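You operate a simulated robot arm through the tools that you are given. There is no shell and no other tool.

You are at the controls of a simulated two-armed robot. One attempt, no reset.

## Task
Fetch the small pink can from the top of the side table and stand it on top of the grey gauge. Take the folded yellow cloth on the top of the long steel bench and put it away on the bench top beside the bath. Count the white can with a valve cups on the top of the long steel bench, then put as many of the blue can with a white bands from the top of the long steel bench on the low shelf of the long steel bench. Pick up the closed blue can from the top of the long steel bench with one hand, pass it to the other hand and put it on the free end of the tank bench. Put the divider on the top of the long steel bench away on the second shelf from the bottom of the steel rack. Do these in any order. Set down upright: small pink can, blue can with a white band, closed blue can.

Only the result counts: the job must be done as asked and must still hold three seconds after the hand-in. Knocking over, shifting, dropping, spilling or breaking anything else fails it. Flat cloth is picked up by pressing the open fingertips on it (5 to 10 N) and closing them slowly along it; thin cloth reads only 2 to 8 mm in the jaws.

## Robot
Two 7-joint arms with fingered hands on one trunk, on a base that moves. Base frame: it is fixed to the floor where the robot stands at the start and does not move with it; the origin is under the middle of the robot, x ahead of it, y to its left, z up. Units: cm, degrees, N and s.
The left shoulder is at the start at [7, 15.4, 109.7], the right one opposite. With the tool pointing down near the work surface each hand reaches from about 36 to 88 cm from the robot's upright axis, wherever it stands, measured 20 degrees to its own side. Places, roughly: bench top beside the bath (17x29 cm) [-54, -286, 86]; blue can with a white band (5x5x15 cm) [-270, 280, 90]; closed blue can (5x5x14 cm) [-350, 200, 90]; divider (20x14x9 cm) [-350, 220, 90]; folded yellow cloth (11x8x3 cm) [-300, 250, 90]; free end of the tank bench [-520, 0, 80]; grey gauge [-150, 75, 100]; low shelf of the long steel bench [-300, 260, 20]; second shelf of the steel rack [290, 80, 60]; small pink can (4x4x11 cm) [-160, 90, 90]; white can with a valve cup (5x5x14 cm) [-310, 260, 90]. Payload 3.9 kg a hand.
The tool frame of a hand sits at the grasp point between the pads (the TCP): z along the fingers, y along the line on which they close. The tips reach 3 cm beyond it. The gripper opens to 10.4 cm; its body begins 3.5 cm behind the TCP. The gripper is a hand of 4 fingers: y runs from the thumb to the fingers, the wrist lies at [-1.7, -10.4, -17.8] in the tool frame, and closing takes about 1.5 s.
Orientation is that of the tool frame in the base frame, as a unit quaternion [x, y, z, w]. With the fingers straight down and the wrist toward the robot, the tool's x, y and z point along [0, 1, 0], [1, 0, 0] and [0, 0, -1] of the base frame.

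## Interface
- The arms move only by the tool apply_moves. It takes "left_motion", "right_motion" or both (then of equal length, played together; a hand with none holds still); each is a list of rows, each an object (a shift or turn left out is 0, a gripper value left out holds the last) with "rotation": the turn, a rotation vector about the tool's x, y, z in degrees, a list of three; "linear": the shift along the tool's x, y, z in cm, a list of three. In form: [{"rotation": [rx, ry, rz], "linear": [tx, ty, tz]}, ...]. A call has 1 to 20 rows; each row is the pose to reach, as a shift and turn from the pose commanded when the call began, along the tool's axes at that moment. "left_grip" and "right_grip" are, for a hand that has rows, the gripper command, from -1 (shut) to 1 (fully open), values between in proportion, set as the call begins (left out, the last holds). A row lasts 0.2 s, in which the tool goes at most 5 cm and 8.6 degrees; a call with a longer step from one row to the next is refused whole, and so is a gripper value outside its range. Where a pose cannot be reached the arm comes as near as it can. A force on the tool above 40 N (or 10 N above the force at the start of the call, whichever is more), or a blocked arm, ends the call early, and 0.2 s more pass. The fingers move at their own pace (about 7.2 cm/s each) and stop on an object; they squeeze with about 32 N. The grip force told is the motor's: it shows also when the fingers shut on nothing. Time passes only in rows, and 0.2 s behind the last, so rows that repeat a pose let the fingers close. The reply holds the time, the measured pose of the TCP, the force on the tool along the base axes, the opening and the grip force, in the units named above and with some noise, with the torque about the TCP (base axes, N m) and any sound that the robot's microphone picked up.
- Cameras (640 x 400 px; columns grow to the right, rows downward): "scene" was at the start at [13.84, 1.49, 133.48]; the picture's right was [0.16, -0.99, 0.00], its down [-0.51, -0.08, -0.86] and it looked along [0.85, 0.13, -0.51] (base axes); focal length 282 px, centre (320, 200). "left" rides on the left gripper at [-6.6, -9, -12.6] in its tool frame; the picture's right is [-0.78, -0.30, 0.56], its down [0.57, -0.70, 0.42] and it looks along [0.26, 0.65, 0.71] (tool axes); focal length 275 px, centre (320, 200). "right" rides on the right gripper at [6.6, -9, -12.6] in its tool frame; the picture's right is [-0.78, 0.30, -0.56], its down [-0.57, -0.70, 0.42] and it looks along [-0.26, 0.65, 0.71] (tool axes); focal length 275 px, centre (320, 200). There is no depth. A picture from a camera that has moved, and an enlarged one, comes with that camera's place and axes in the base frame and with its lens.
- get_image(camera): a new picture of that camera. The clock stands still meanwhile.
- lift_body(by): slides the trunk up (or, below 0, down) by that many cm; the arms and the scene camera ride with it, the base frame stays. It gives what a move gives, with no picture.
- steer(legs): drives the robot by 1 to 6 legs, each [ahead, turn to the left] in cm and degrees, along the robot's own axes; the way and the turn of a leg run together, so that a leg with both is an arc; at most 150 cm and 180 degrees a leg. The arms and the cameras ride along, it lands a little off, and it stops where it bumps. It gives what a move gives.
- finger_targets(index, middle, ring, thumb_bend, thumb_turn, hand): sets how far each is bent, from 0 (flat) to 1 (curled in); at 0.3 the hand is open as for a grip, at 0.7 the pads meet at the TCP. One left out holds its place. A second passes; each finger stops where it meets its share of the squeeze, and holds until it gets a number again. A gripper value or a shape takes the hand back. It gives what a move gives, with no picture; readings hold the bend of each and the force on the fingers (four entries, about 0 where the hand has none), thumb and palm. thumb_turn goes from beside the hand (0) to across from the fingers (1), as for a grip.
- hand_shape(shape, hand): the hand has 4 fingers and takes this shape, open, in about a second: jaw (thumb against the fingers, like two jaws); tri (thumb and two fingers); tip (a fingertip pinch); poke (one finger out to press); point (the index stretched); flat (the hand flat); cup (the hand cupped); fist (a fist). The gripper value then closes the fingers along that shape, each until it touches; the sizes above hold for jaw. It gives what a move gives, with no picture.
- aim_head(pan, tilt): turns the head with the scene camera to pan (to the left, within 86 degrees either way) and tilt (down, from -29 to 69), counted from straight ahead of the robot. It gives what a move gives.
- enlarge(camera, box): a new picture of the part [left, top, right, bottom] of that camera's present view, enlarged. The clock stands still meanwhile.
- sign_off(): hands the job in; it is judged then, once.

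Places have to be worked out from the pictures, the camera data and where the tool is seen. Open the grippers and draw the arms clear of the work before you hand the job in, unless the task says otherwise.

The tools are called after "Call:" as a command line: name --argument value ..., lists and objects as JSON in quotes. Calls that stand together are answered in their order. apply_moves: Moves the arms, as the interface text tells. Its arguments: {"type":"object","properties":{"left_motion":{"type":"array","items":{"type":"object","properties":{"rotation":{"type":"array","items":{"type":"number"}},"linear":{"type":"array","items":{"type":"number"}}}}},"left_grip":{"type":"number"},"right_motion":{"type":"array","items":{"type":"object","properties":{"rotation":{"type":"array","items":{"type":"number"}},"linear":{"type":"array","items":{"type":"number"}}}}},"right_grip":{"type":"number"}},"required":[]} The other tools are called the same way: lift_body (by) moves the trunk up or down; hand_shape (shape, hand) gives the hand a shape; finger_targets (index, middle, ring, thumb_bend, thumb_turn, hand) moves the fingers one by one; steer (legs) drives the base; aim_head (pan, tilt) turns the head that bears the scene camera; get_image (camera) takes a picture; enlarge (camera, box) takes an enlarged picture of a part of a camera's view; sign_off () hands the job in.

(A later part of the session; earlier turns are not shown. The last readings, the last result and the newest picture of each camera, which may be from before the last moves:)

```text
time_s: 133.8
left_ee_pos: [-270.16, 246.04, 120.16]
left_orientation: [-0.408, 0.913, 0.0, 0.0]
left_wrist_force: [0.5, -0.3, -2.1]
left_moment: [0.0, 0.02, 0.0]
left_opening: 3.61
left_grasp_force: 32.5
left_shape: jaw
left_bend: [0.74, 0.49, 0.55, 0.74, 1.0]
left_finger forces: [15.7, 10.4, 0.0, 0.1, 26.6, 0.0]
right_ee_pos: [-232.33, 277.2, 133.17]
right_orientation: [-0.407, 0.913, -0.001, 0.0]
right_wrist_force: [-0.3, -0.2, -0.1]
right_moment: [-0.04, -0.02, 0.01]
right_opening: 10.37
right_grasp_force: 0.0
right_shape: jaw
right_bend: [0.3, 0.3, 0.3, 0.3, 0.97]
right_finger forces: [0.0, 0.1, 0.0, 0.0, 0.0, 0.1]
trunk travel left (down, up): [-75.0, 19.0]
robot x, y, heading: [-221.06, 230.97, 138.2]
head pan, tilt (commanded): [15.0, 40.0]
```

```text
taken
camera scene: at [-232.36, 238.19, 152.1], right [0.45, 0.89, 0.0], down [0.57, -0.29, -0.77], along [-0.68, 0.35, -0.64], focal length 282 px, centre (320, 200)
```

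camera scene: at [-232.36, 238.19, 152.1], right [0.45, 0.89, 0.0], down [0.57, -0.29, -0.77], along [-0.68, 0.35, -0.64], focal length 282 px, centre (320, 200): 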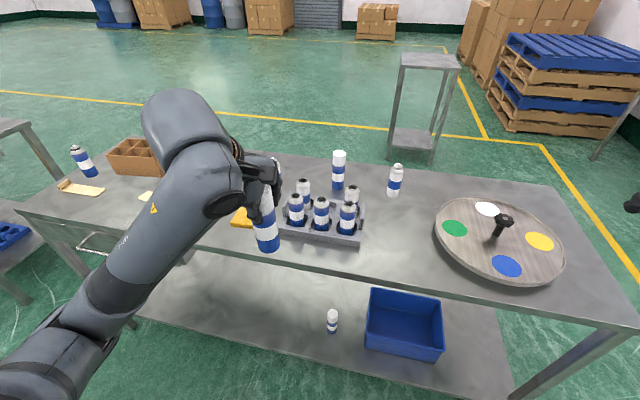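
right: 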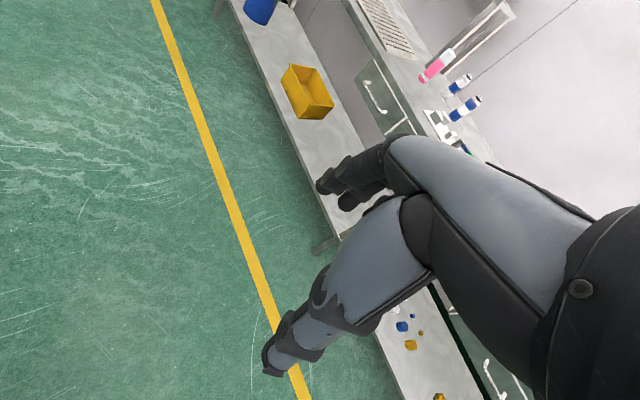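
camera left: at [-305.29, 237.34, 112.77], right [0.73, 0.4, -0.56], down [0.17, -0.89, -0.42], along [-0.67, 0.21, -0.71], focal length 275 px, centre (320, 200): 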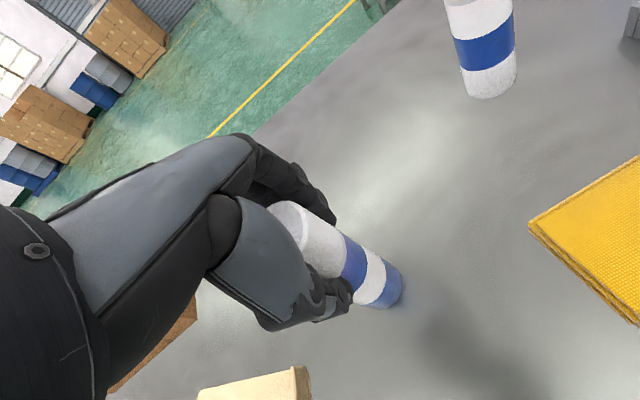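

The hand is at 47 cm ahead, clear of the bench edge. I lower the trunk.

Call:
lift_body --by -40

Call:
lift_body --by -33.5

Call:
aim_head --pan 15 --tilt 25

Call:
get_image --camera "scene"

Call:
get_image --camera "left"

```text
time_s: 137.6
left_ee_pos: [-270.1, 245.99, 80.26]
left_orientation: [-0.408, 0.913, 0.001, 0.0]
left_wrist_force: [0.4, 0.5, -0.9]
left_moment: [0.05, -0.03, -0.02]
left_opening: 3.63
left_grasp_force: 31.3
left_shape: jaw
left_bend: [0.74, 0.49, 0.55, 0.74, 1.0]
left_finger forces: [15.6, 10.3, 0.0, 0.1, 26.4, 0.1]
right_ee_pos: [-232.38, 277.12, 93.14]
right_orientation: [-0.408, 0.913, 0.001, 0.0]
right_wrist_force: [0.5, -1.1, 0.3]
right_moment: [-0.02, -0.01, -0.01]
right_opening: 10.37
right_grasp_force: 0.1
right_shape: jaw
right_bend: [0.3, 0.3, 0.3, 0.3, 0.97]
right_finger forces: [0.1, 0.0, 0.0, 0.0, 0.1, 0.0]
trunk travel left (down, up): [-35.0, 59.0]
robot x, y, heading: [-221.04, 230.78, 138.1]
head pan, tilt (commanded): [15.0, 40.0]
```

```text
time_s: 140.9
left_ee_pos: [-270.04, 245.99, 46.7]
left_orientation: [-0.407, 0.913, 0.0, 0.0]
left_wrist_force: [-0.3, -0.2, -2.0]
left_moment: [-0.01, -0.01, -0.03]
left_opening: 3.59
left_grasp_force: 32.2
left_shape: jaw
left_bend: [0.74, 0.49, 0.55, 0.74, 1.0]
left_finger forces: [15.6, 10.4, 0.0, 0.0, 26.4, 0.0]
right_ee_pos: [-232.31, 277.16, 59.67]
right_orientation: [-0.407, 0.913, -0.001, -0.001]
right_wrist_force: [-0.5, 0.0, 0.0]
right_moment: [-0.02, -0.02, -0.02]
right_opening: 10.39
right_grasp_force: 0.1
right_shape: jaw
right_bend: [0.3, 0.3, 0.3, 0.3, 0.97]
right_finger forces: [0.0, 0.0, 0.1, 0.1, 0.1, 0.0]
trunk travel left (down, up): [-1.5, 92.5]
robot x, y, heading: [-221.07, 230.76, 138.1]
head pan, tilt (commanded): [15.0, 40.0]
```

```text
time_s: 141.7
left_ee_pos: [-270.0, 246.11, 46.66]
left_orientation: [-0.408, 0.913, 0.001, 0.0]
left_wrist_force: [-0.3, -0.4, -1.9]
left_moment: [0.0, -0.05, 0.01]
left_opening: 3.61
left_grasp_force: 31.8
left_shape: jaw
left_bend: [0.74, 0.49, 0.55, 0.74, 1.0]
left_finger forces: [15.7, 10.4, 0.0, 0.0, 26.5, 0.0]
right_ee_pos: [-232.34, 277.16, 59.72]
right_orientation: [-0.408, 0.913, 0.0, 0.0]
right_wrist_force: [-0.4, -0.1, 0.0]
right_moment: [0.0, -0.02, -0.02]
right_opening: 10.38
right_grasp_force: 0.0
right_shape: jaw
right_bend: [0.3, 0.3, 0.3, 0.3, 0.97]
right_finger forces: [0.1, 0.0, 0.1, 0.0, 0.2, 0.0]
trunk travel left (down, up): [-1.5, 92.5]
robot x, y, heading: [-221.01, 230.77, 138.1]
head pan, tilt (commanded): [15.0, 25.0]
```

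```text
taken
camera scene: at [-232.99, 238.48, 80.92], right [0.45, 0.89, 0.0], down [0.38, -0.19, -0.91], along [-0.81, 0.41, -0.42], focal length 282 px, centre (320, 200)
```

scene: 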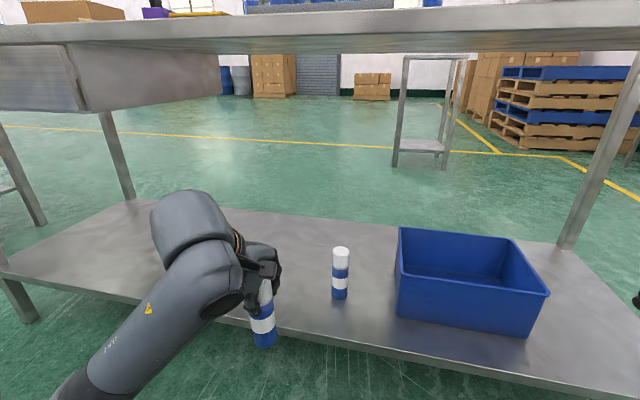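

```text
taken
camera left: at [-258.94, 244.92, 59.34], right [0.74, 0.38, -0.56], down [0.14, -0.89, -0.42], along [-0.66, 0.24, -0.71], focal length 275 px, centre (320, 200)
```

left: 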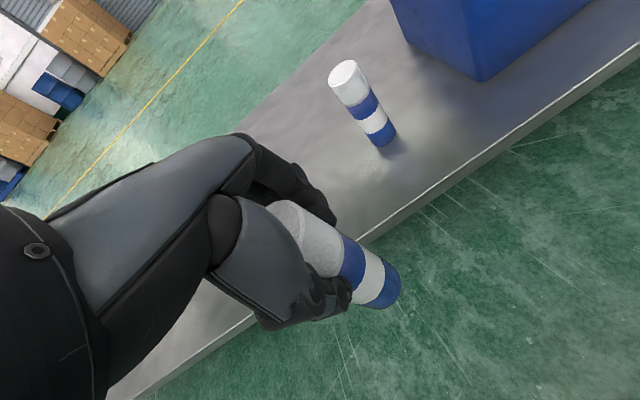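

Can one stands at tool offset (-9, 26). I slide can two forward under the bench with about 13 cm lateral spacing from it.

Call:
apply_moves --left_motion '[{"linear": [1.5, 0, 3]}, {"linear": [3.5, 1, 6]}, {"linear": [4, 5, 6]}, {"linear": [4, 9, 6]}, {"linear": [4, 13, 6]}, {"linear": [4, 17, 6]}, {"linear": [4, 21, 6]}, {"linear": [4, 25, 6]}, {"linear": [4, 25.5, 6]}, {"linear": [4, 25.5, 6]}]'

Call:
get_image --camera "scene"

```text
time_s: 143.9
left_ee_pos: [-291.63, 260.0, 40.62]
left_orientation: [-0.408, 0.913, 0.0, 0.0]
left_wrist_force: [0.1, 0.3, -2.1]
left_moment: [0.01, 0.0, 0.0]
left_opening: 3.6
left_grasp_force: 31.7
left_shape: jaw
left_bend: [0.74, 0.49, 0.55, 0.74, 1.0]
left_finger forces: [15.8, 10.5, 0.1, 0.0, 26.6, 0.0]
right_ee_pos: [-232.32, 277.17, 59.65]
right_orientation: [-0.408, 0.913, 0.0, 0.0]
right_wrist_force: [0.5, 0.0, 0.1]
right_moment: [-0.01, -0.02, 0.01]
right_opening: 10.39
right_grasp_force: 0.2
right_shape: jaw
right_bend: [0.3, 0.3, 0.3, 0.3, 0.97]
right_finger forces: [0.0, 0.0, 0.1, 0.1, 0.1, 0.0]
trunk travel left (down, up): [-1.5, 92.5]
robot x, y, heading: [-221.12, 230.79, 138.1]
head pan, tilt (commanded): [15.0, 25.0]
```

```text
taken
camera scene: at [-233.0, 238.49, 80.93], right [0.45, 0.89, 0.0], down [0.38, -0.19, -0.91], along [-0.81, 0.41, -0.42], focal length 282 px, centre (320, 200)
```

scene: 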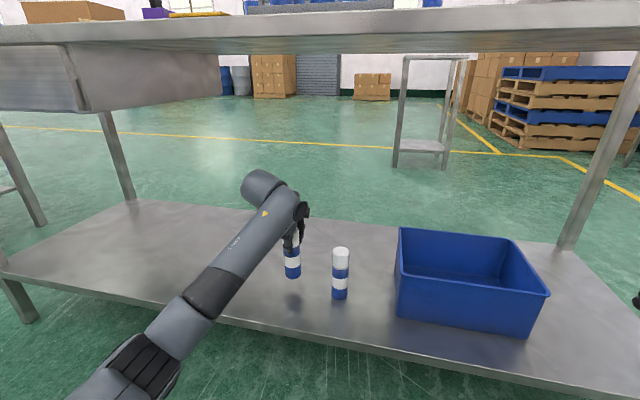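

I lower to expected contact at TCP z≈36.

Call:
apply_moves --left_motion '[{"linear": [0, 0, 2]}, {"linear": [0, 0, 3.3]}, {"linear": [0, 0, 3.8]}, {"linear": [0, 0, 4.1]}, {"linear": [0, 0, 4.4]}, {"linear": [0, 0, 4.6]}, {"linear": [0, 0, 4.6]}]'

```text
time_s: 145.5
left_ee_pos: [-291.67, 260.08, 36.06]
left_orientation: [-0.408, 0.913, 0.0, 0.0]
left_wrist_force: [0.7, 1.1, -0.3]
left_moment: [0.0, -0.05, 0.02]
left_opening: 3.62
left_grasp_force: 32.3
left_shape: jaw
left_bend: [0.74, 0.49, 0.55, 0.74, 1.0]
left_finger forces: [16.0, 10.7, 0.1, 0.0, 26.8, 0.0]
right_ee_pos: [-232.26, 277.25, 59.66]
right_orientation: [-0.408, 0.913, 0.0, 0.0]
right_wrist_force: [-0.3, 0.4, 0.6]
right_moment: [-0.02, 0.01, -0.02]
right_opening: 10.38
right_grasp_force: 0.1
right_shape: jaw
right_bend: [0.3, 0.3, 0.3, 0.3, 0.97]
right_finger forces: [0.1, 0.0, 0.1, 0.0, 0.0, 0.0]
trunk travel left (down, up): [-1.5, 92.5]
robot x, y, heading: [-220.86, 230.5, 138.1]
head pan, tilt (commanded): [15.0, 25.0]
```

The weight reading just went to about zero, so the can is touching or nearly. I press 0.3 cm more, then open.

Call:
apply_moves --left_motion '[{"linear": [0, 0, 0.2]}, {"linear": [0, 0, 0.2]}]'

```text
time_s: 146.1
left_ee_pos: [-291.67, 260.15, 36.04]
left_orientation: [-0.406, 0.914, 0.001, -0.001]
left_wrist_force: [0.5, 2.1, 5.6]
left_moment: [0.01, -0.02, 0.01]
left_opening: 3.68
left_grasp_force: 31.9
left_shape: jaw
left_bend: [0.74, 0.49, 0.55, 0.74, 1.0]
left_finger forces: [16.9, 11.5, 0.0, 0.1, 28.0, 0.0]
right_ee_pos: [-232.28, 277.19, 59.72]
right_orientation: [-0.407, 0.913, 0.0, 0.0]
right_wrist_force: [0.2, -0.1, 0.8]
right_moment: [-0.01, 0.0, -0.02]
right_opening: 10.39
right_grasp_force: 0.2
right_shape: jaw
right_bend: [0.3, 0.3, 0.3, 0.3, 0.97]
right_finger forces: [0.1, 0.0, 0.0, 0.0, 0.0, 0.0]
trunk travel left (down, up): [-1.5, 92.5]
robot x, y, heading: [-221.17, 231.07, 138.1]
head pan, tilt (commanded): [15.0, 25.0]
```

Contact with about 6 N. I open the hand, then rise and retract.

Call:
apply_moves --left_motion '[{"linear": [0, 0, 0]}, {"linear": [0, 0, 0]}, {"linear": [0, 0, 0]}, {"linear": [0, 0, 0]}, {"linear": [0, 0, 0]}, {"linear": [0, 0, 0]}, {"linear": [0, 0, 0]}, {"linear": [0, 0, 0]}]' --left_grip 1

Call:
apply_moves --left_motion '[{"linear": [0, 0, -2]}, {"linear": [0, 0, -5]}, {"linear": [0, 0, -8.5]}, {"linear": [0, -3, -8.5]}, {"linear": [0, -7, -8.5]}, {"linear": [0, -11, -8.5]}, {"linear": [0, -15, -9]}, {"linear": [0, -19, -11]}, {"linear": [-1, -22, -14]}, {"linear": [-2, -25, -17]}, {"linear": [-2, -25, -20]}, {"linear": [-2, -25, -20]}]'

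Call:
get_image --camera "scene"

```text
time_s: 147.9
left_ee_pos: [-291.6, 260.19, 35.86]
left_orientation: [-0.408, 0.913, 0.0, -0.001]
left_wrist_force: [-1.1, -0.1, -0.1]
left_moment: [0.0, 0.03, 0.02]
left_opening: 10.37
left_grasp_force: 0.1
left_shape: jaw
left_bend: [0.3, 0.3, 0.3, 0.3, 0.97]
left_finger forces: [0.0, 0.0, 0.0, 0.0, 0.1, 0.0]
right_ee_pos: [-232.28, 277.05, 59.64]
right_orientation: [-0.408, 0.913, 0.0, 0.0]
right_wrist_force: [-0.2, -0.3, -0.7]
right_moment: [0.03, 0.02, -0.02]
right_opening: 10.38
right_grasp_force: 0.0
right_shape: jaw
right_bend: [0.3, 0.3, 0.3, 0.3, 0.97]
right_finger forces: [0.1, 0.0, 0.0, 0.0, 0.1, 0.0]
trunk travel left (down, up): [-1.5, 92.5]
robot x, y, heading: [-220.64, 230.89, 138.1]
head pan, tilt (commanded): [15.0, 25.0]
```

```text
time_s: 150.5
left_ee_pos: [-271.67, 244.87, 55.93]
left_orientation: [-0.407, 0.913, 0.001, 0.0]
left_wrist_force: [0.8, 0.4, -0.2]
left_moment: [0.01, 0.04, -0.02]
left_opening: 10.41
left_grasp_force: 0.0
left_shape: jaw
left_bend: [0.3, 0.3, 0.3, 0.3, 0.97]
left_finger forces: [0.0, 0.0, 0.0, 0.0, 0.0, 0.0]
right_ee_pos: [-232.32, 277.17, 59.67]
right_orientation: [-0.407, 0.913, 0.0, 0.0]
right_wrist_force: [-0.1, 0.2, -0.2]
right_moment: [0.03, -0.02, 0.0]
right_opening: 10.39
right_grasp_force: 0.0
right_shape: jaw
right_bend: [0.3, 0.3, 0.3, 0.3, 0.97]
right_finger forces: [0.1, 0.1, 0.0, 0.0, 0.1, 0.1]
trunk travel left (down, up): [-1.5, 92.5]
robot x, y, heading: [-220.99, 231.18, 137.8]
head pan, tilt (commanded): [15.0, 25.0]
```

```text
taken
camera scene: at [-232.97, 238.48, 80.93], right [0.45, 0.89, 0.0], down [0.38, -0.19, -0.91], along [-0.81, 0.41, -0.42], focal length 282 px, centre (320, 200)
```

scene: 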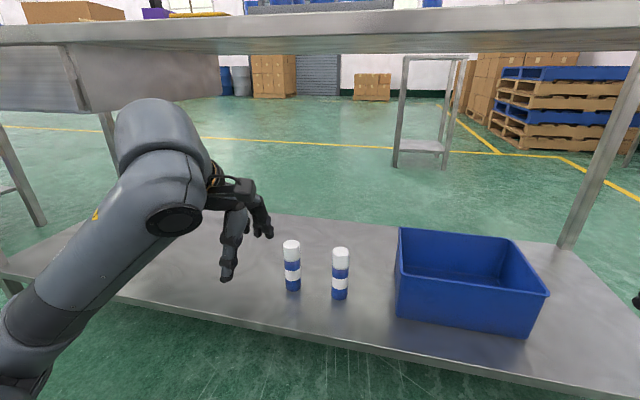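

Both capped cans stand on the low shelf next to each other. Next is the closed blue can at the left end: I raise the trunk and move left along the bench.

Call:
lift_body --by 40

Call:
lift_body --by 34

Call:
steer --legs '[[0, 90], [90, 0]]'

Call:
aim_head --pan 0 --tilt 20

Call:
get_image --camera "scene"

Call:
aim_head --pan 60 --tilt 25

Call:
get_image --camera "scene"

```text
time_s: 154.3
left_ee_pos: [-271.86, 244.97, 95.96]
left_orientation: [-0.408, 0.913, 0.001, 0.001]
left_wrist_force: [-0.4, 0.3, 0.5]
left_moment: [0.02, -0.01, -0.04]
left_opening: 10.35
left_grasp_force: 0.0
left_shape: jaw
left_bend: [0.3, 0.3, 0.3, 0.3, 0.97]
left_finger forces: [0.0, 0.0, 0.0, 0.0, 0.1, 0.0]
right_ee_pos: [-232.36, 277.12, 99.73]
right_orientation: [-0.407, 0.913, 0.0, 0.0]
right_wrist_force: [0.9, 0.1, 0.9]
right_moment: [-0.02, -0.01, 0.03]
right_opening: 10.38
right_grasp_force: 0.0
right_shape: jaw
right_bend: [0.3, 0.3, 0.3, 0.3, 0.97]
right_finger forces: [0.0, 0.1, 0.0, 0.1, 0.1, 0.0]
trunk travel left (down, up): [-41.5, 52.5]
robot x, y, heading: [-221.0, 230.74, 138.0]
head pan, tilt (commanded): [15.0, 25.0]
```

```text
time_s: 157.7
left_ee_pos: [-271.84, 244.92, 130.01]
left_orientation: [-0.408, 0.913, 0.0, 0.0]
left_wrist_force: [-0.1, -0.2, -0.1]
left_moment: [-0.01, 0.02, 0.01]
left_opening: 10.37
left_grasp_force: 0.1
left_shape: jaw
left_bend: [0.3, 0.3, 0.3, 0.3, 0.97]
left_finger forces: [0.1, 0.0, 0.0, 0.1, 0.0, 0.0]
right_ee_pos: [-232.34, 277.04, 133.59]
right_orientation: [-0.407, 0.913, 0.0, 0.0]
right_wrist_force: [-0.2, -0.2, -0.3]
right_moment: [-0.01, 0.0, 0.02]
right_opening: 10.4
right_grasp_force: 0.1
right_shape: jaw
right_bend: [0.3, 0.3, 0.3, 0.3, 0.97]
right_finger forces: [0.0, 0.0, 0.1, 0.0, 0.0, 0.0]
trunk travel left (down, up): [-75.5, 18.5]
robot x, y, heading: [-221.01, 230.69, 138.1]
head pan, tilt (commanded): [15.0, 25.0]
```

```text
time_s: 166.2
left_ee_pos: [-293.29, 111.93, 129.97]
left_orientation: [0.937, -0.35, 0.0, 0.0]
left_wrist_force: [-0.3, -0.7, 0.0]
left_moment: [-0.02, -0.02, 0.0]
left_opening: 10.36
left_grasp_force: 0.0
left_shape: jaw
left_bend: [0.3, 0.3, 0.3, 0.3, 0.97]
left_finger forces: [0.0, 0.0, 0.1, 0.1, 0.1, 0.0]
right_ee_pos: [-326.18, 150.92, 133.63]
right_orientation: [0.937, -0.348, 0.0, 0.0]
right_wrist_force: [0.3, -0.5, -0.1]
right_moment: [0.04, -0.02, -0.02]
right_opening: 10.4
right_grasp_force: 0.0
right_shape: jaw
right_bend: [0.3, 0.3, 0.3, 0.3, 0.97]
right_finger forces: [0.0, 0.0, 0.0, 0.0, 0.0, 0.0]
trunk travel left (down, up): [-75.5, 18.5]
robot x, y, heading: [-280.11, 163.12, -130.8]
head pan, tilt (commanded): [15.0, 25.0]
```

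```text
time_s: 167.0
left_ee_pos: [-293.42, 111.81, 130.04]
left_orientation: [0.937, -0.35, 0.0, 0.001]
left_wrist_force: [-0.9, 0.0, 0.7]
left_moment: [0.0, 0.01, -0.06]
left_opening: 10.37
left_grasp_force: 0.1
left_shape: jaw
left_bend: [0.3, 0.3, 0.3, 0.3, 0.97]
left_finger forces: [0.1, 0.1, 0.0, 0.1, 0.0, 0.0]
right_ee_pos: [-326.2, 150.72, 133.66]
right_orientation: [0.937, -0.349, 0.0, 0.0]
right_wrist_force: [-0.1, -0.1, -0.8]
right_moment: [0.04, 0.0, -0.01]
right_opening: 10.38
right_grasp_force: 0.0
right_shape: jaw
right_bend: [0.3, 0.3, 0.3, 0.3, 0.97]
right_finger forces: [0.1, 0.0, 0.0, 0.1, 0.1, 0.1]
trunk travel left (down, up): [-75.5, 18.5]
robot x, y, heading: [-280.3, 162.92, -131.0]
head pan, tilt (commanded): [0.0, 20.0]
```

```text
taken
camera scene: at [-289.67, 152.11, 155.73], right [-0.76, 0.65, 0.0], down [0.22, 0.26, -0.94], along [-0.61, -0.71, -0.34], focal length 282 px, centre (320, 200)
```

scene: 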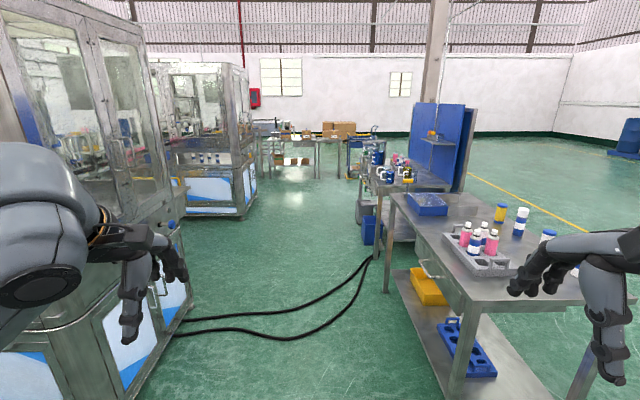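

```text
time_s: 168.3
left_ee_pos: [-293.39, 111.9, 129.98]
left_orientation: [0.937, -0.349, -0.001, 0.0]
left_wrist_force: [-0.2, -0.9, -0.1]
left_moment: [-0.01, -0.01, 0.01]
left_opening: 10.36
left_grasp_force: 0.1
left_shape: jaw
left_bend: [0.3, 0.3, 0.3, 0.3, 0.97]
left_finger forces: [0.0, 0.0, 0.0, 0.0, 0.0, 0.0]
right_ee_pos: [-326.25, 150.77, 133.76]
right_orientation: [0.937, -0.349, 0.0, -0.001]
right_wrist_force: [0.4, -0.1, 0.0]
right_moment: [0.0, 0.01, -0.02]
right_opening: 10.37
right_grasp_force: 0.1
right_shape: jaw
right_bend: [0.3, 0.3, 0.3, 0.3, 0.97]
right_finger forces: [0.0, 0.1, 0.1, 0.0, 0.1, 0.0]
trunk travel left (down, up): [-75.5, 18.5]
robot x, y, heading: [-280.01, 162.94, -130.7]
head pan, tilt (commanded): [60.0, 25.0]
```

```text
taken
camera scene: at [-280.54, 150.48, 154.93], right [-0.94, -0.33, 0.0], down [-0.14, 0.4, -0.91], along [0.3, -0.86, -0.42], focal length 282 px, centre (320, 200)
```

scene: 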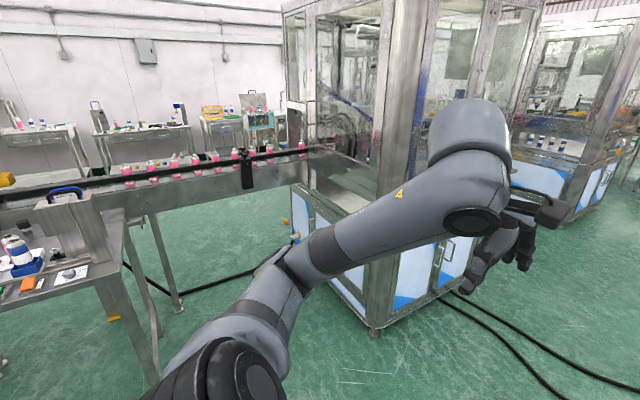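

I zoom toward the tank bench direction (≈(398,180) in the forward view) to see what is there and how the floor cables lie.

Call:
aim_head --pan -15 --tilt 20

Call:
enlarge --camera "scene" --box '[180, 80, 380, 205]'

Call:
get_image --camera "scene"

```text
time_s: 169.8
left_ee_pos: [-293.3, 111.89, 129.98]
left_orientation: [0.937, -0.349, 0.0, 0.0]
left_wrist_force: [1.3, -0.5, -0.6]
left_moment: [-0.01, -0.05, 0.0]
left_opening: 10.36
left_grasp_force: 0.0
left_shape: jaw
left_bend: [0.3, 0.3, 0.3, 0.3, 0.97]
left_finger forces: [0.1, 0.1, 0.0, 0.0, 0.0, 0.0]
right_ee_pos: [-326.22, 150.69, 133.67]
right_orientation: [0.937, -0.349, 0.0, 0.0]
right_wrist_force: [0.3, -0.3, 0.8]
right_moment: [0.0, 0.01, 0.01]
right_opening: 10.36
right_grasp_force: 0.1
right_shape: jaw
right_bend: [0.3, 0.3, 0.3, 0.3, 0.97]
right_finger forces: [0.1, 0.1, 0.0, 0.1, 0.0, 0.0]
trunk travel left (down, up): [-75.5, 18.5]
robot x, y, heading: [-280.05, 162.52, -131.0]
head pan, tilt (commanded): [-15.0, 20.0]
```

```text
3.20 times, centred on (280, 142) of scene
camera zoom: at [-291.25, 153.96, 155.74], right [-0.56, 0.83, 0.0], down [0.28, 0.19, -0.94], along [-0.78, -0.53, -0.34], focal length 901 px, centre (448, 384)
```

zoom: 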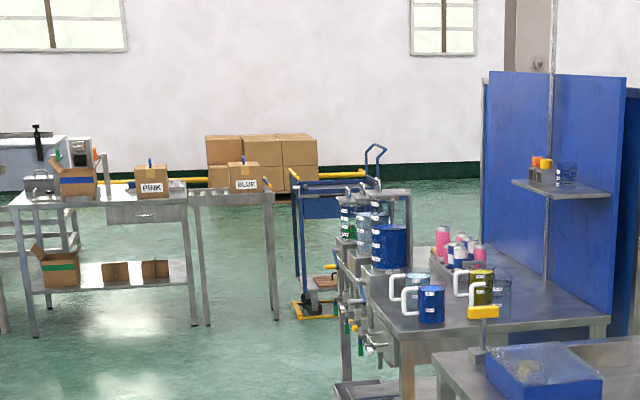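

```text
taken
camera scene: at [-291.25, 153.96, 155.74], right [-0.56, 0.83, 0.0], down [0.28, 0.19, -0.94], along [-0.78, -0.53, -0.34], focal length 282 px, centre (320, 200)
```

scene: 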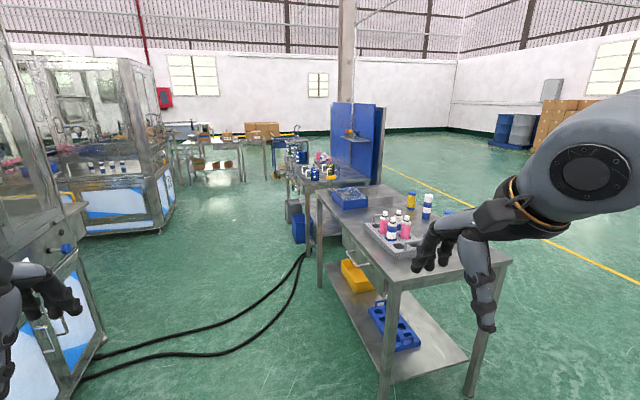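

The second table with tanks and taps is the tank bench, reachable through the aisle. First the closed can: I plan to take it low from the left side with the left hand, then pass it to the right hand from above. I move to face it.

Call:
steer --legs '[[12, 0], [0, -90], [6, 0]]'

Call:
aim_head --pan 0 --tilt 45

Call:
get_image --camera "scene"

Call:
get_image --camera "left"

```text
time_s: 175.4
left_ee_pos: [-342.63, 169.37, 130.52]
left_orientation: [-0.419, 0.908, 0.006, -0.003]
left_wrist_force: [0.9, -0.9, 1.7]
left_moment: [0.06, 0.1, 0.04]
left_opening: 10.39
left_grasp_force: 0.1
left_shape: jaw
left_bend: [0.3, 0.3, 0.3, 0.3, 0.97]
left_finger forces: [0.1, 0.0, 0.0, 0.0, 0.0, 0.0]
right_ee_pos: [-304.21, 202.61, 134.11]
right_orientation: [-0.421, 0.907, 0.005, -0.002]
right_wrist_force: [1.1, -0.3, 0.6]
right_moment: [0.03, 0.06, -0.02]
right_opening: 10.37
right_grasp_force: 0.1
right_shape: jaw
right_bend: [0.3, 0.3, 0.3, 0.3, 0.97]
right_finger forces: [0.1, 0.1, 0.0, 0.0, 0.1, 0.0]
trunk travel left (down, up): [-75.5, 18.5]
robot x, y, heading: [-292.48, 157.26, 139.6]
head pan, tilt (commanded): [-15.0, 20.0]
```

```text
time_s: 176.3
left_ee_pos: [-343.84, 170.34, 129.96]
left_orientation: [-0.42, 0.908, -0.001, 0.0]
left_wrist_force: [-0.3, 0.3, -0.1]
left_moment: [-0.01, -0.01, -0.02]
left_opening: 10.36
left_grasp_force: 0.1
left_shape: jaw
left_bend: [0.3, 0.3, 0.3, 0.3, 0.97]
left_finger forces: [0.1, 0.0, 0.0, 0.0, 0.0, 0.0]
right_ee_pos: [-305.35, 203.71, 133.57]
right_orientation: [-0.42, 0.908, 0.0, -0.001]
right_wrist_force: [0.2, -0.2, -0.1]
right_moment: [-0.04, -0.05, 0.01]
right_opening: 10.4
right_grasp_force: 0.0
right_shape: jaw
right_bend: [0.3, 0.3, 0.3, 0.3, 0.97]
right_finger forces: [0.0, 0.0, 0.0, 0.0, 0.0, 0.0]
trunk travel left (down, up): [-75.5, 18.5]
robot x, y, heading: [-292.46, 157.46, 139.7]
head pan, tilt (commanded): [0.0, 45.0]
```

```text
taken
camera scene: at [-302.93, 166.4, 151.85], right [0.65, 0.76, 0.0], down [0.54, -0.46, -0.71], along [-0.54, 0.46, -0.71], focal length 282 px, centre (320, 200)
```

scene: 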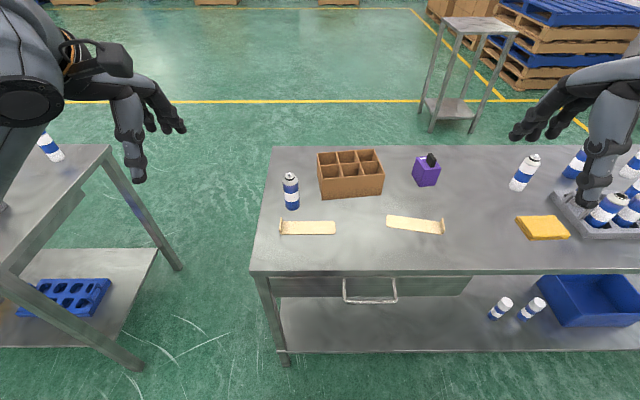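

```text
taken
camera left: at [-332.79, 169.61, 142.51], right [0.73, 0.4, -0.56], down [0.16, -0.89, -0.42], along [-0.66, 0.22, -0.71], focal length 275 px, centre (320, 200)
```

left: 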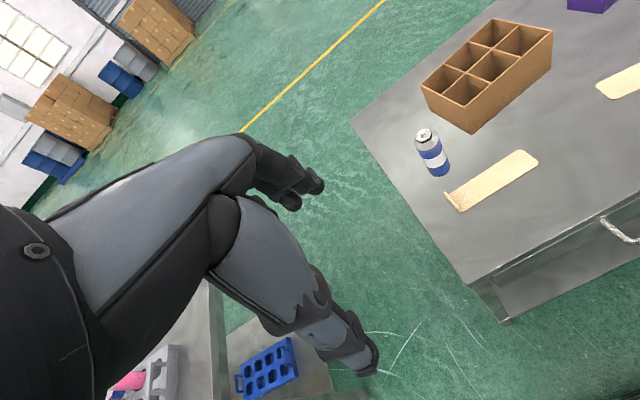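

I zoom on the closed can from both cameras to fix its position.

Call:
enlarge --camera "scene" --box '[250, 140, 410, 240]'

Call:
enlarge --camera "left" --box '[380, 90, 540, 190]'

```text
4.00 times, centred on (330, 190) of scene
camera zoom: at [-302.93, 166.4, 151.85], right [0.65, 0.76, 0.0], down [0.54, -0.46, -0.71], along [-0.54, 0.46, -0.71], focal length 1126 px, centre (280, 240)
```

zoom: 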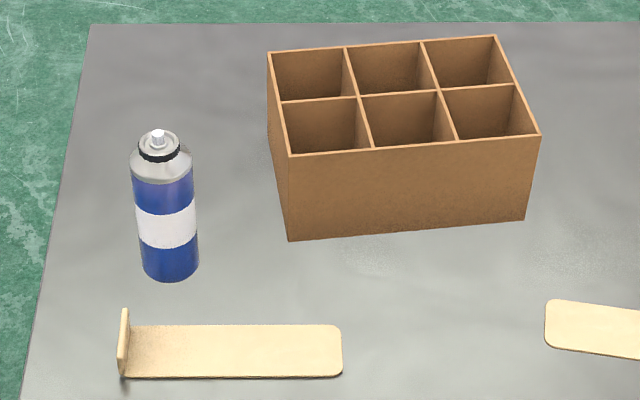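

```text
4.00 times, centred on (460, 140) of left
camera zoom: at [-332.79, 169.61, 142.51], right [0.73, 0.4, -0.56], down [0.16, -0.89, -0.42], along [-0.66, 0.22, -0.71], focal length 1101 px, centre (-240, 440)
```

zoom: 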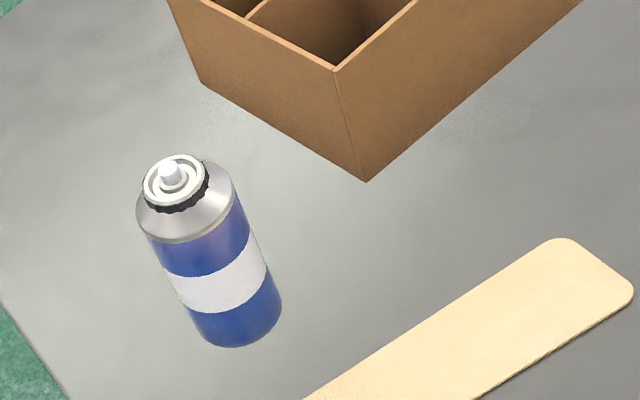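

The closed can is at [-354.2, 199.0], valve top z≈102. I lower the trunk 20 cm and turn the left hand so its fingers point to the right (horizontal), off the bench's left end.

Call:
lift_body --by -20

Call:
apply_moves --left_motion '[{"rotation": [0, -8, 0], "linear": [1, 0, 0]}, {"rotation": [0, -16, 0], "linear": [2, 0, 0]}, {"rotation": [0, -24, 0], "linear": [3, 1, 0]}, {"rotation": [0, -32, 0], "linear": [3, 2, 0]}, {"rotation": [0, -40, 0], "linear": [3, 4, 0]}, {"rotation": [0, -48, 0], "linear": [3, 6, 0]}, {"rotation": [0, -56, 0], "linear": [3, 8, 0]}, {"rotation": [0, -64, 0], "linear": [3, 10, 0]}, {"rotation": [0, -72, 0], "linear": [3, 12, 0]}, {"rotation": [0, -80, 0], "linear": [3, 14, 0]}, {"rotation": [0, -85, 0], "linear": [3, 15, 0]}, {"rotation": [0, -85, 0], "linear": [3, 15, 0]}]'

Call:
get_image --camera "scene"

Call:
get_image --camera "left"

```text
time_s: 178.5
left_ee_pos: [-343.75, 170.15, 110.04]
left_orientation: [-0.419, 0.908, 0.001, -0.001]
left_wrist_force: [-0.6, -0.8, -0.9]
left_moment: [0.01, 0.0, -0.01]
left_opening: 10.35
left_grasp_force: 0.1
left_shape: jaw
left_bend: [0.3, 0.3, 0.3, 0.3, 0.97]
left_finger forces: [0.0, 0.0, 0.0, 0.1, 0.0, 0.0]
right_ee_pos: [-305.12, 203.54, 113.63]
right_orientation: [-0.42, 0.907, 0.001, 0.001]
right_wrist_force: [0.4, 0.1, 0.1]
right_moment: [0.0, -0.04, 0.03]
right_opening: 10.36
right_grasp_force: 0.0
right_shape: jaw
right_bend: [0.3, 0.3, 0.3, 0.3, 0.97]
right_finger forces: [0.1, 0.0, 0.0, 0.1, 0.0, 0.1]
trunk travel left (down, up): [-55.5, 38.5]
robot x, y, heading: [-292.53, 157.68, 139.8]
head pan, tilt (commanded): [0.0, 45.0]
```

```text
time_s: 181.1
left_ee_pos: [-357.05, 177.72, 110.04]
left_orientation: [-0.308, 0.669, 0.285, 0.614]
left_wrist_force: [0.1, 0.1, -0.1]
left_moment: [0.01, -0.02, -0.05]
left_opening: 10.38
left_grasp_force: 0.0
left_shape: jaw
left_bend: [0.3, 0.3, 0.3, 0.3, 0.97]
left_finger forces: [0.0, 0.0, 0.0, 0.1, 0.0, 0.1]
right_ee_pos: [-305.1, 203.52, 113.87]
right_orientation: [-0.42, 0.907, 0.001, -0.001]
right_wrist_force: [-0.1, 0.0, -0.5]
right_moment: [-0.01, 0.01, 0.01]
right_opening: 10.37
right_grasp_force: 0.1
right_shape: jaw
right_bend: [0.3, 0.3, 0.3, 0.3, 0.97]
right_finger forces: [0.0, 0.0, 0.1, 0.1, 0.0, 0.0]
trunk travel left (down, up): [-55.5, 38.5]
robot x, y, heading: [-292.57, 157.68, 139.5]
head pan, tilt (commanded): [0.0, 45.0]
```

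```text
taken
camera scene: at [-302.68, 166.15, 131.88], right [0.65, 0.76, 0.0], down [0.54, -0.46, -0.71], along [-0.54, 0.46, -0.71], focal length 282 px, centre (320, 200)
```

scene: 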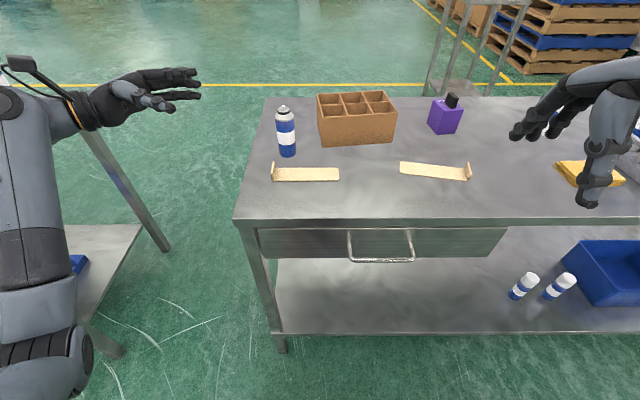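

```text
taken
camera left: at [-357.97, 162.73, 117.69], right [0.63, 0.28, 0.72], down [0.78, -0.17, -0.61], along [-0.05, 0.94, -0.32], focal length 275 px, centre (320, 200)
```

left: 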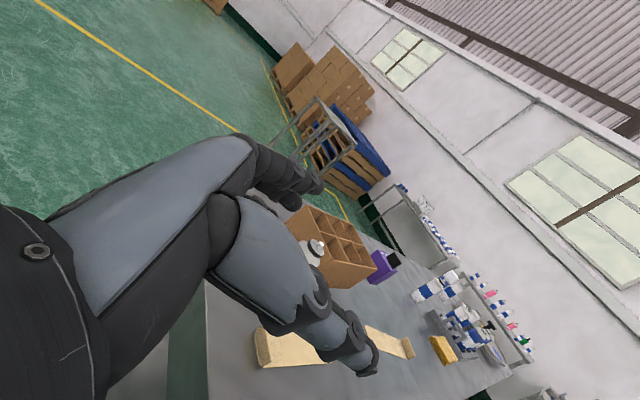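

The horizontal pose is reachable. The can is 18.1 cm right and 11.7 cm ahead of the TCP; I lower and advance while staying left of the bench end.

Call:
apply_moves --left_motion '[{"linear": [3.5, 2.4, 0.3]}, {"linear": [7, 4.8, 0.6]}, {"linear": [10.5, 7.2, 0.9]}, {"linear": [14, 9.6, 1.2]}, {"linear": [17.2, 11.65, 1.5]}, {"linear": [17.0, 11.65, 4]}, {"linear": [16.62, 11.65, 8.0]}, {"linear": [16.62, 11.65, 8.0]}]'

Call:
get_image --camera "scene"

Call:
get_image --camera "left"

```text
time_s: 182.9
left_ee_pos: [-361.74, 190.21, 92.76]
left_orientation: [-0.309, 0.669, 0.285, 0.613]
left_wrist_force: [-0.2, -0.6, 0.4]
left_moment: [0.0, 0.04, 0.03]
left_opening: 10.38
left_grasp_force: 0.1
left_shape: jaw
left_bend: [0.3, 0.3, 0.3, 0.3, 0.97]
left_finger forces: [0.1, 0.0, 0.0, 0.0, 0.0, 0.0]
right_ee_pos: [-305.27, 203.47, 113.7]
right_orientation: [-0.42, 0.907, 0.001, 0.0]
right_wrist_force: [0.1, 0.2, 0.0]
right_moment: [0.02, 0.0, -0.04]
right_opening: 10.35
right_grasp_force: 0.1
right_shape: jaw
right_bend: [0.3, 0.3, 0.3, 0.3, 0.97]
right_finger forces: [0.0, 0.0, 0.0, 0.0, 0.1, 0.0]
trunk travel left (down, up): [-55.5, 38.5]
robot x, y, heading: [-292.44, 157.78, 139.9]
head pan, tilt (commanded): [0.0, 45.0]
```

```text
taken
camera scene: at [-302.76, 166.1, 131.87], right [0.65, 0.76, 0.0], down [0.54, -0.46, -0.71], along [-0.54, 0.46, -0.71], focal length 282 px, centre (320, 200)
```

scene: 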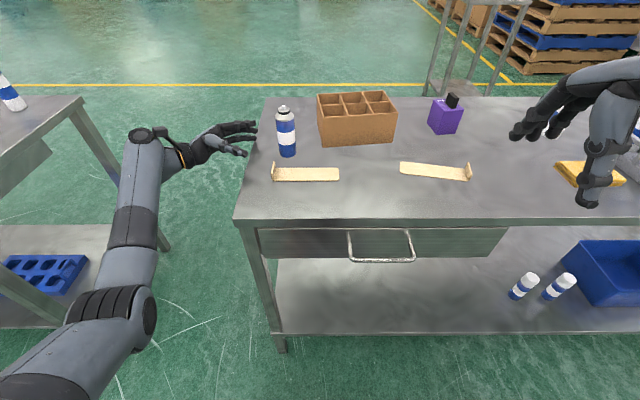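

```text
taken
camera left: at [-362.5, 175.28, 100.35], right [0.63, 0.28, 0.72], down [0.78, -0.17, -0.61], along [-0.05, 0.94, -0.32], focal length 275 px, centre (320, 200)
```

left: 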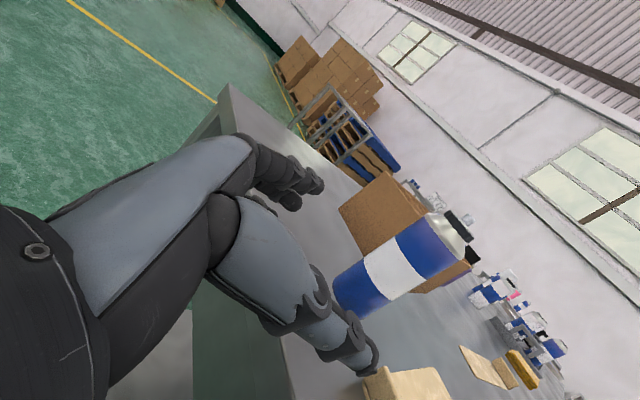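

I zoom the left camera to verify alignment of the can between thumb and fingers, and of the thumb to the spatula's tab.

Call:
enlarge --camera "left" --box '[280, 160, 520, 310]'

Call:
enlarge --camera "scene" --box '[190, 90, 350, 190]'

```text
2.67 times, centred on (400, 235) of left
camera zoom: at [-362.5, 175.28, 100.35], right [0.63, 0.28, 0.72], down [0.78, -0.17, -0.61], along [-0.05, 0.94, -0.32], focal length 734 px, centre (107, 107)
```

zoom: 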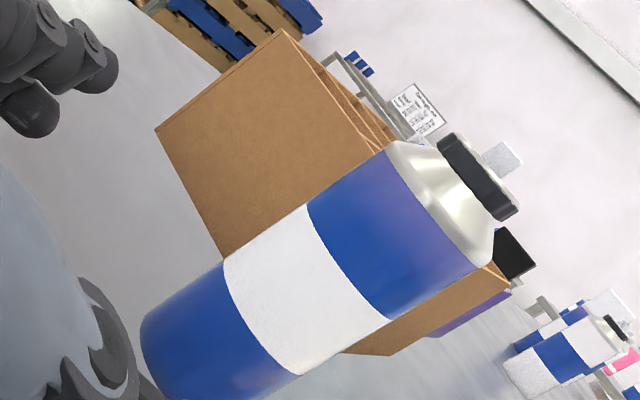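

```text
4.00 times, centred on (270, 140) of scene
camera zoom: at [-302.76, 166.1, 131.87], right [0.65, 0.76, 0.0], down [0.54, -0.46, -0.71], along [-0.54, 0.46, -0.71], focal length 1126 px, centre (520, 440)
```

zoom: 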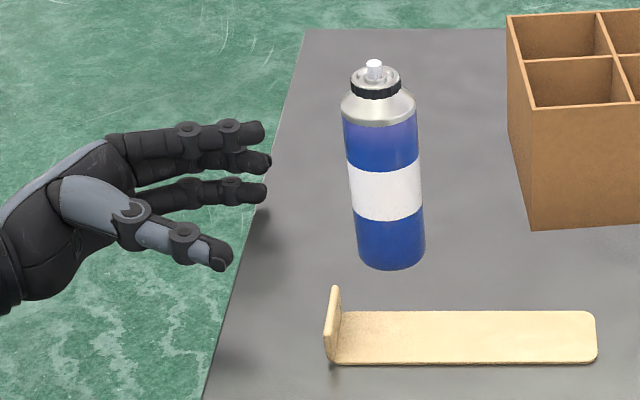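

The can sits 0.8 cm toward the finger side. I narrow the opening to about 7.8 cm, correct y, and slide halfway in.

Call:
apply_moves --left_motion '[{"linear": [0, 0.4, 0]}, {"linear": [0, 0.8, 0]}, {"linear": [0, 0.8, 0]}, {"linear": [-0.2, 0.8, 2]}, {"linear": [-0.4, 0.8, 4]}, {"linear": [-0.5, 0.8, 6]}, {"linear": [-0.5, 0.8, 6]}]' --left_grip 0.5

Call:
enlarge --camera "scene" --box '[190, 90, 350, 190]'

Call:
get_image --camera "left"

```text
time_s: 184.5
left_ee_pos: [-358.48, 195.43, 92.69]
left_orientation: [-0.308, 0.67, 0.284, 0.613]
left_wrist_force: [0.4, -0.2, -0.1]
left_moment: [0.01, -0.01, 0.02]
left_opening: 7.85
left_grasp_force: 0.1
left_shape: jaw
left_bend: [0.27, 0.35, 0.32, 0.52, 0.98]
left_finger forces: [0.0, 0.0, 0.0, 0.1, 0.0, 0.1]
right_ee_pos: [-305.21, 203.49, 113.7]
right_orientation: [-0.42, 0.907, 0.001, 0.0]
right_wrist_force: [0.3, -1.0, -0.2]
right_moment: [0.0, 0.03, -0.01]
right_opening: 10.36
right_grasp_force: 0.0
right_shape: jaw
right_bend: [0.3, 0.3, 0.3, 0.3, 0.97]
right_finger forces: [0.0, 0.0, 0.0, 0.1, 0.0, 0.0]
trunk travel left (down, up): [-55.5, 38.5]
robot x, y, heading: [-292.65, 157.43, 139.6]
head pan, tilt (commanded): [0.0, 45.0]
```

```text
4.00 times, centred on (270, 140) of scene
camera zoom: at [-302.71, 166.14, 131.87], right [0.65, 0.76, 0.0], down [0.54, -0.46, -0.71], along [-0.54, 0.46, -0.71], focal length 1126 px, centre (520, 440)
```

zoom: 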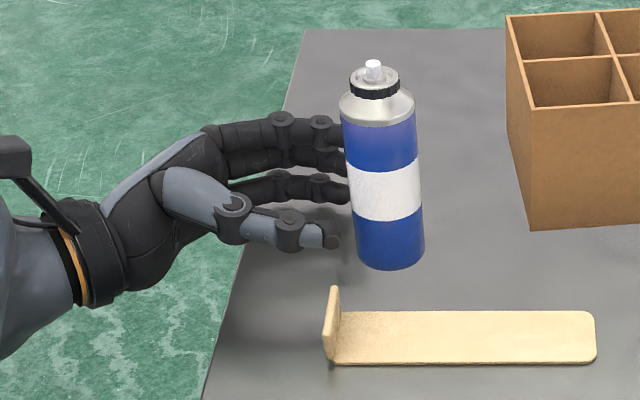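

```text
taken
camera left: at [-359.28, 180.38, 100.46], right [0.63, 0.28, 0.72], down [0.78, -0.17, -0.61], along [-0.05, 0.94, -0.32], focal length 275 px, centre (320, 200)
```

left: 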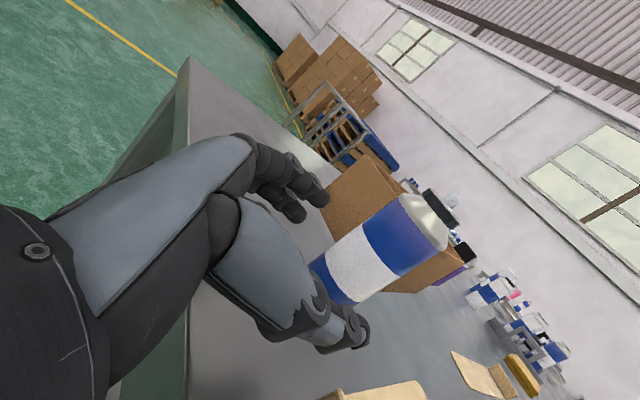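

I check alignment again at this half-way point.

Call:
enlarge --camera "left" --box '[300, 170, 500, 295]'

```text
3.20 times, centred on (400, 232) of left
camera zoom: at [-359.28, 180.38, 100.46], right [0.63, 0.28, 0.72], down [0.78, -0.17, -0.61], along [-0.05, 0.94, -0.32], focal length 881 px, centre (64, 96)
```

zoom: 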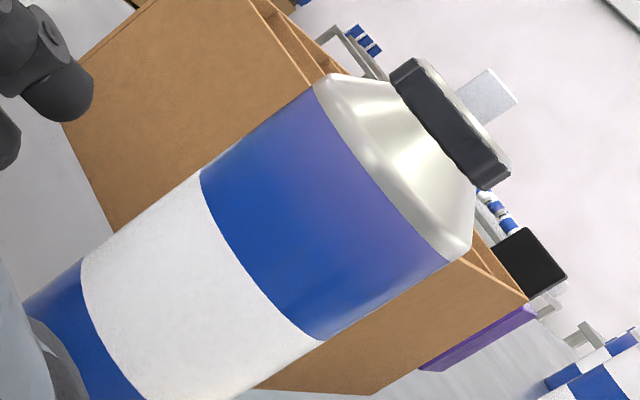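

Alignment is within 0.1 cm now. I slide in the remaining 5.3 cm and then close.

Call:
apply_moves --left_motion '[{"linear": [-0.15, -0.1, 1.8]}, {"linear": [-0.3, -0.1, 3.5]}, {"linear": [-0.45, -0.1, 5.2]}, {"linear": [-0.45, -0.1, 5.2]}]'

Call:
enlarge --camera "scene" --box '[190, 90, 350, 190]'

Call:
get_image --camera "left"

```text
time_s: 185.5
left_ee_pos: [-355.02, 199.13, 92.79]
left_orientation: [-0.309, 0.67, 0.284, 0.613]
left_wrist_force: [0.7, -0.6, 0.3]
left_moment: [-0.04, 0.04, 0.0]
left_opening: 7.82
left_grasp_force: 0.1
left_shape: jaw
left_bend: [0.27, 0.35, 0.32, 0.52, 0.98]
left_finger forces: [0.0, 0.0, 0.0, 0.1, 0.0, 0.0]
right_ee_pos: [-305.09, 203.48, 113.78]
right_orientation: [-0.42, 0.907, 0.001, 0.0]
right_wrist_force: [0.2, -0.6, -0.1]
right_moment: [0.01, -0.01, 0.03]
right_opening: 10.36
right_grasp_force: 0.1
right_shape: jaw
right_bend: [0.3, 0.3, 0.3, 0.3, 0.97]
right_finger forces: [0.0, 0.0, 0.0, 0.0, 0.1, 0.0]
trunk travel left (down, up): [-55.5, 38.5]
robot x, y, heading: [-292.76, 157.31, 139.9]
head pan, tilt (commanded): [0.0, 45.0]
```

```text
4.00 times, centred on (270, 140) of scene
camera zoom: at [-302.71, 166.15, 131.87], right [0.65, 0.76, 0.0], down [0.54, -0.46, -0.71], along [-0.54, 0.46, -0.71], focal length 1126 px, centre (520, 440)
```

zoom: 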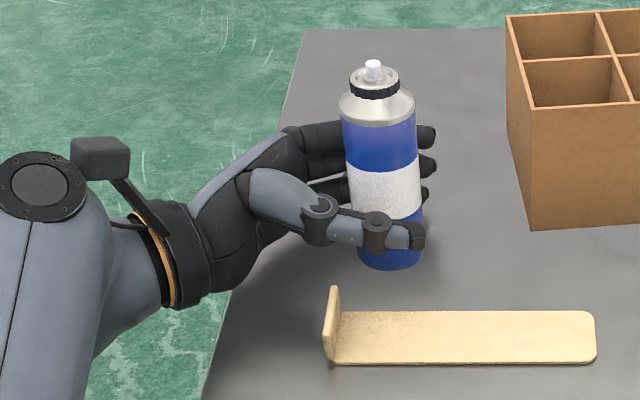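

```text
taken
camera left: at [-355.8, 184.22, 100.49], right [0.63, 0.28, 0.72], down [0.78, -0.17, -0.61], along [-0.05, 0.94, -0.33], focal length 275 px, centre (320, 200)
```

left: 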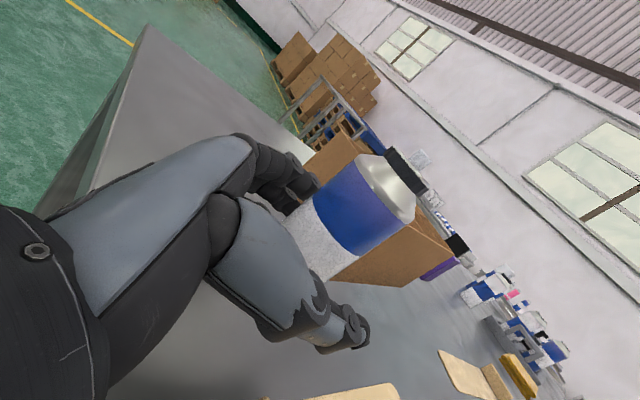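

The can is well enclosed. I close the left hand.

Call:
apply_moves --left_motion '[{"linear": [0, 0, 0]}, {"linear": [0, 0, 0]}, {"linear": [0, 0, 0]}, {"linear": [0, 0, 0]}, {"linear": [0, 0, 0]}, {"linear": [0, 0, 0]}, {"linear": [0, 0, 0]}, {"linear": [0, 0, 0]}]' --left_grip -1

Call:
enlarge --camera "scene" --box '[190, 90, 350, 190]'

```text
time_s: 187.3
left_ee_pos: [-354.9, 199.19, 92.84]
left_orientation: [-0.309, 0.67, 0.284, 0.613]
left_wrist_force: [0.1, 0.7, -0.1]
left_moment: [0.01, -0.02, -0.03]
left_opening: 2.67
left_grasp_force: 32.6
left_shape: jaw
left_bend: [0.75, 0.73, 0.72, 0.78, 1.0]
left_finger forces: [19.0, 3.8, 3.2, 0.0, 25.3, 0.0]
right_ee_pos: [-305.22, 203.44, 113.76]
right_orientation: [-0.42, 0.908, 0.001, 0.0]
right_wrist_force: [-0.1, -1.0, -0.5]
right_moment: [-0.03, -0.02, 0.0]
right_opening: 10.38
right_grasp_force: 0.0
right_shape: jaw
right_bend: [0.3, 0.3, 0.3, 0.3, 0.97]
right_finger forces: [0.1, 0.0, 0.0, 0.0, 0.1, 0.0]
trunk travel left (down, up): [-55.5, 38.5]
robot x, y, heading: [-292.38, 157.48, 139.9]
head pan, tilt (commanded): [0.0, 45.0]
```

```text
4.00 times, centred on (270, 140) of scene
camera zoom: at [-302.7, 166.17, 131.87], right [0.65, 0.76, 0.0], down [0.54, -0.46, -0.71], along [-0.54, 0.46, -0.71], focal length 1126 px, centre (520, 440)
```

zoom: 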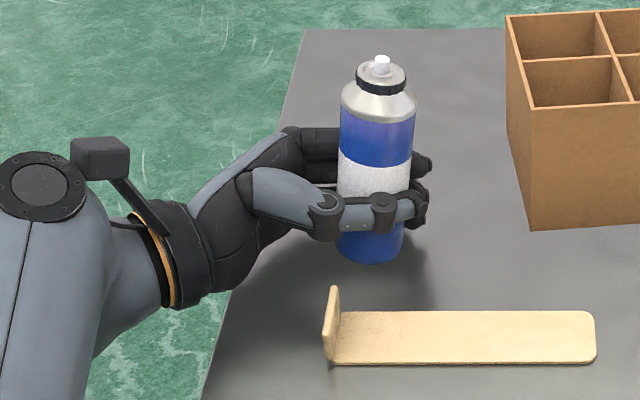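

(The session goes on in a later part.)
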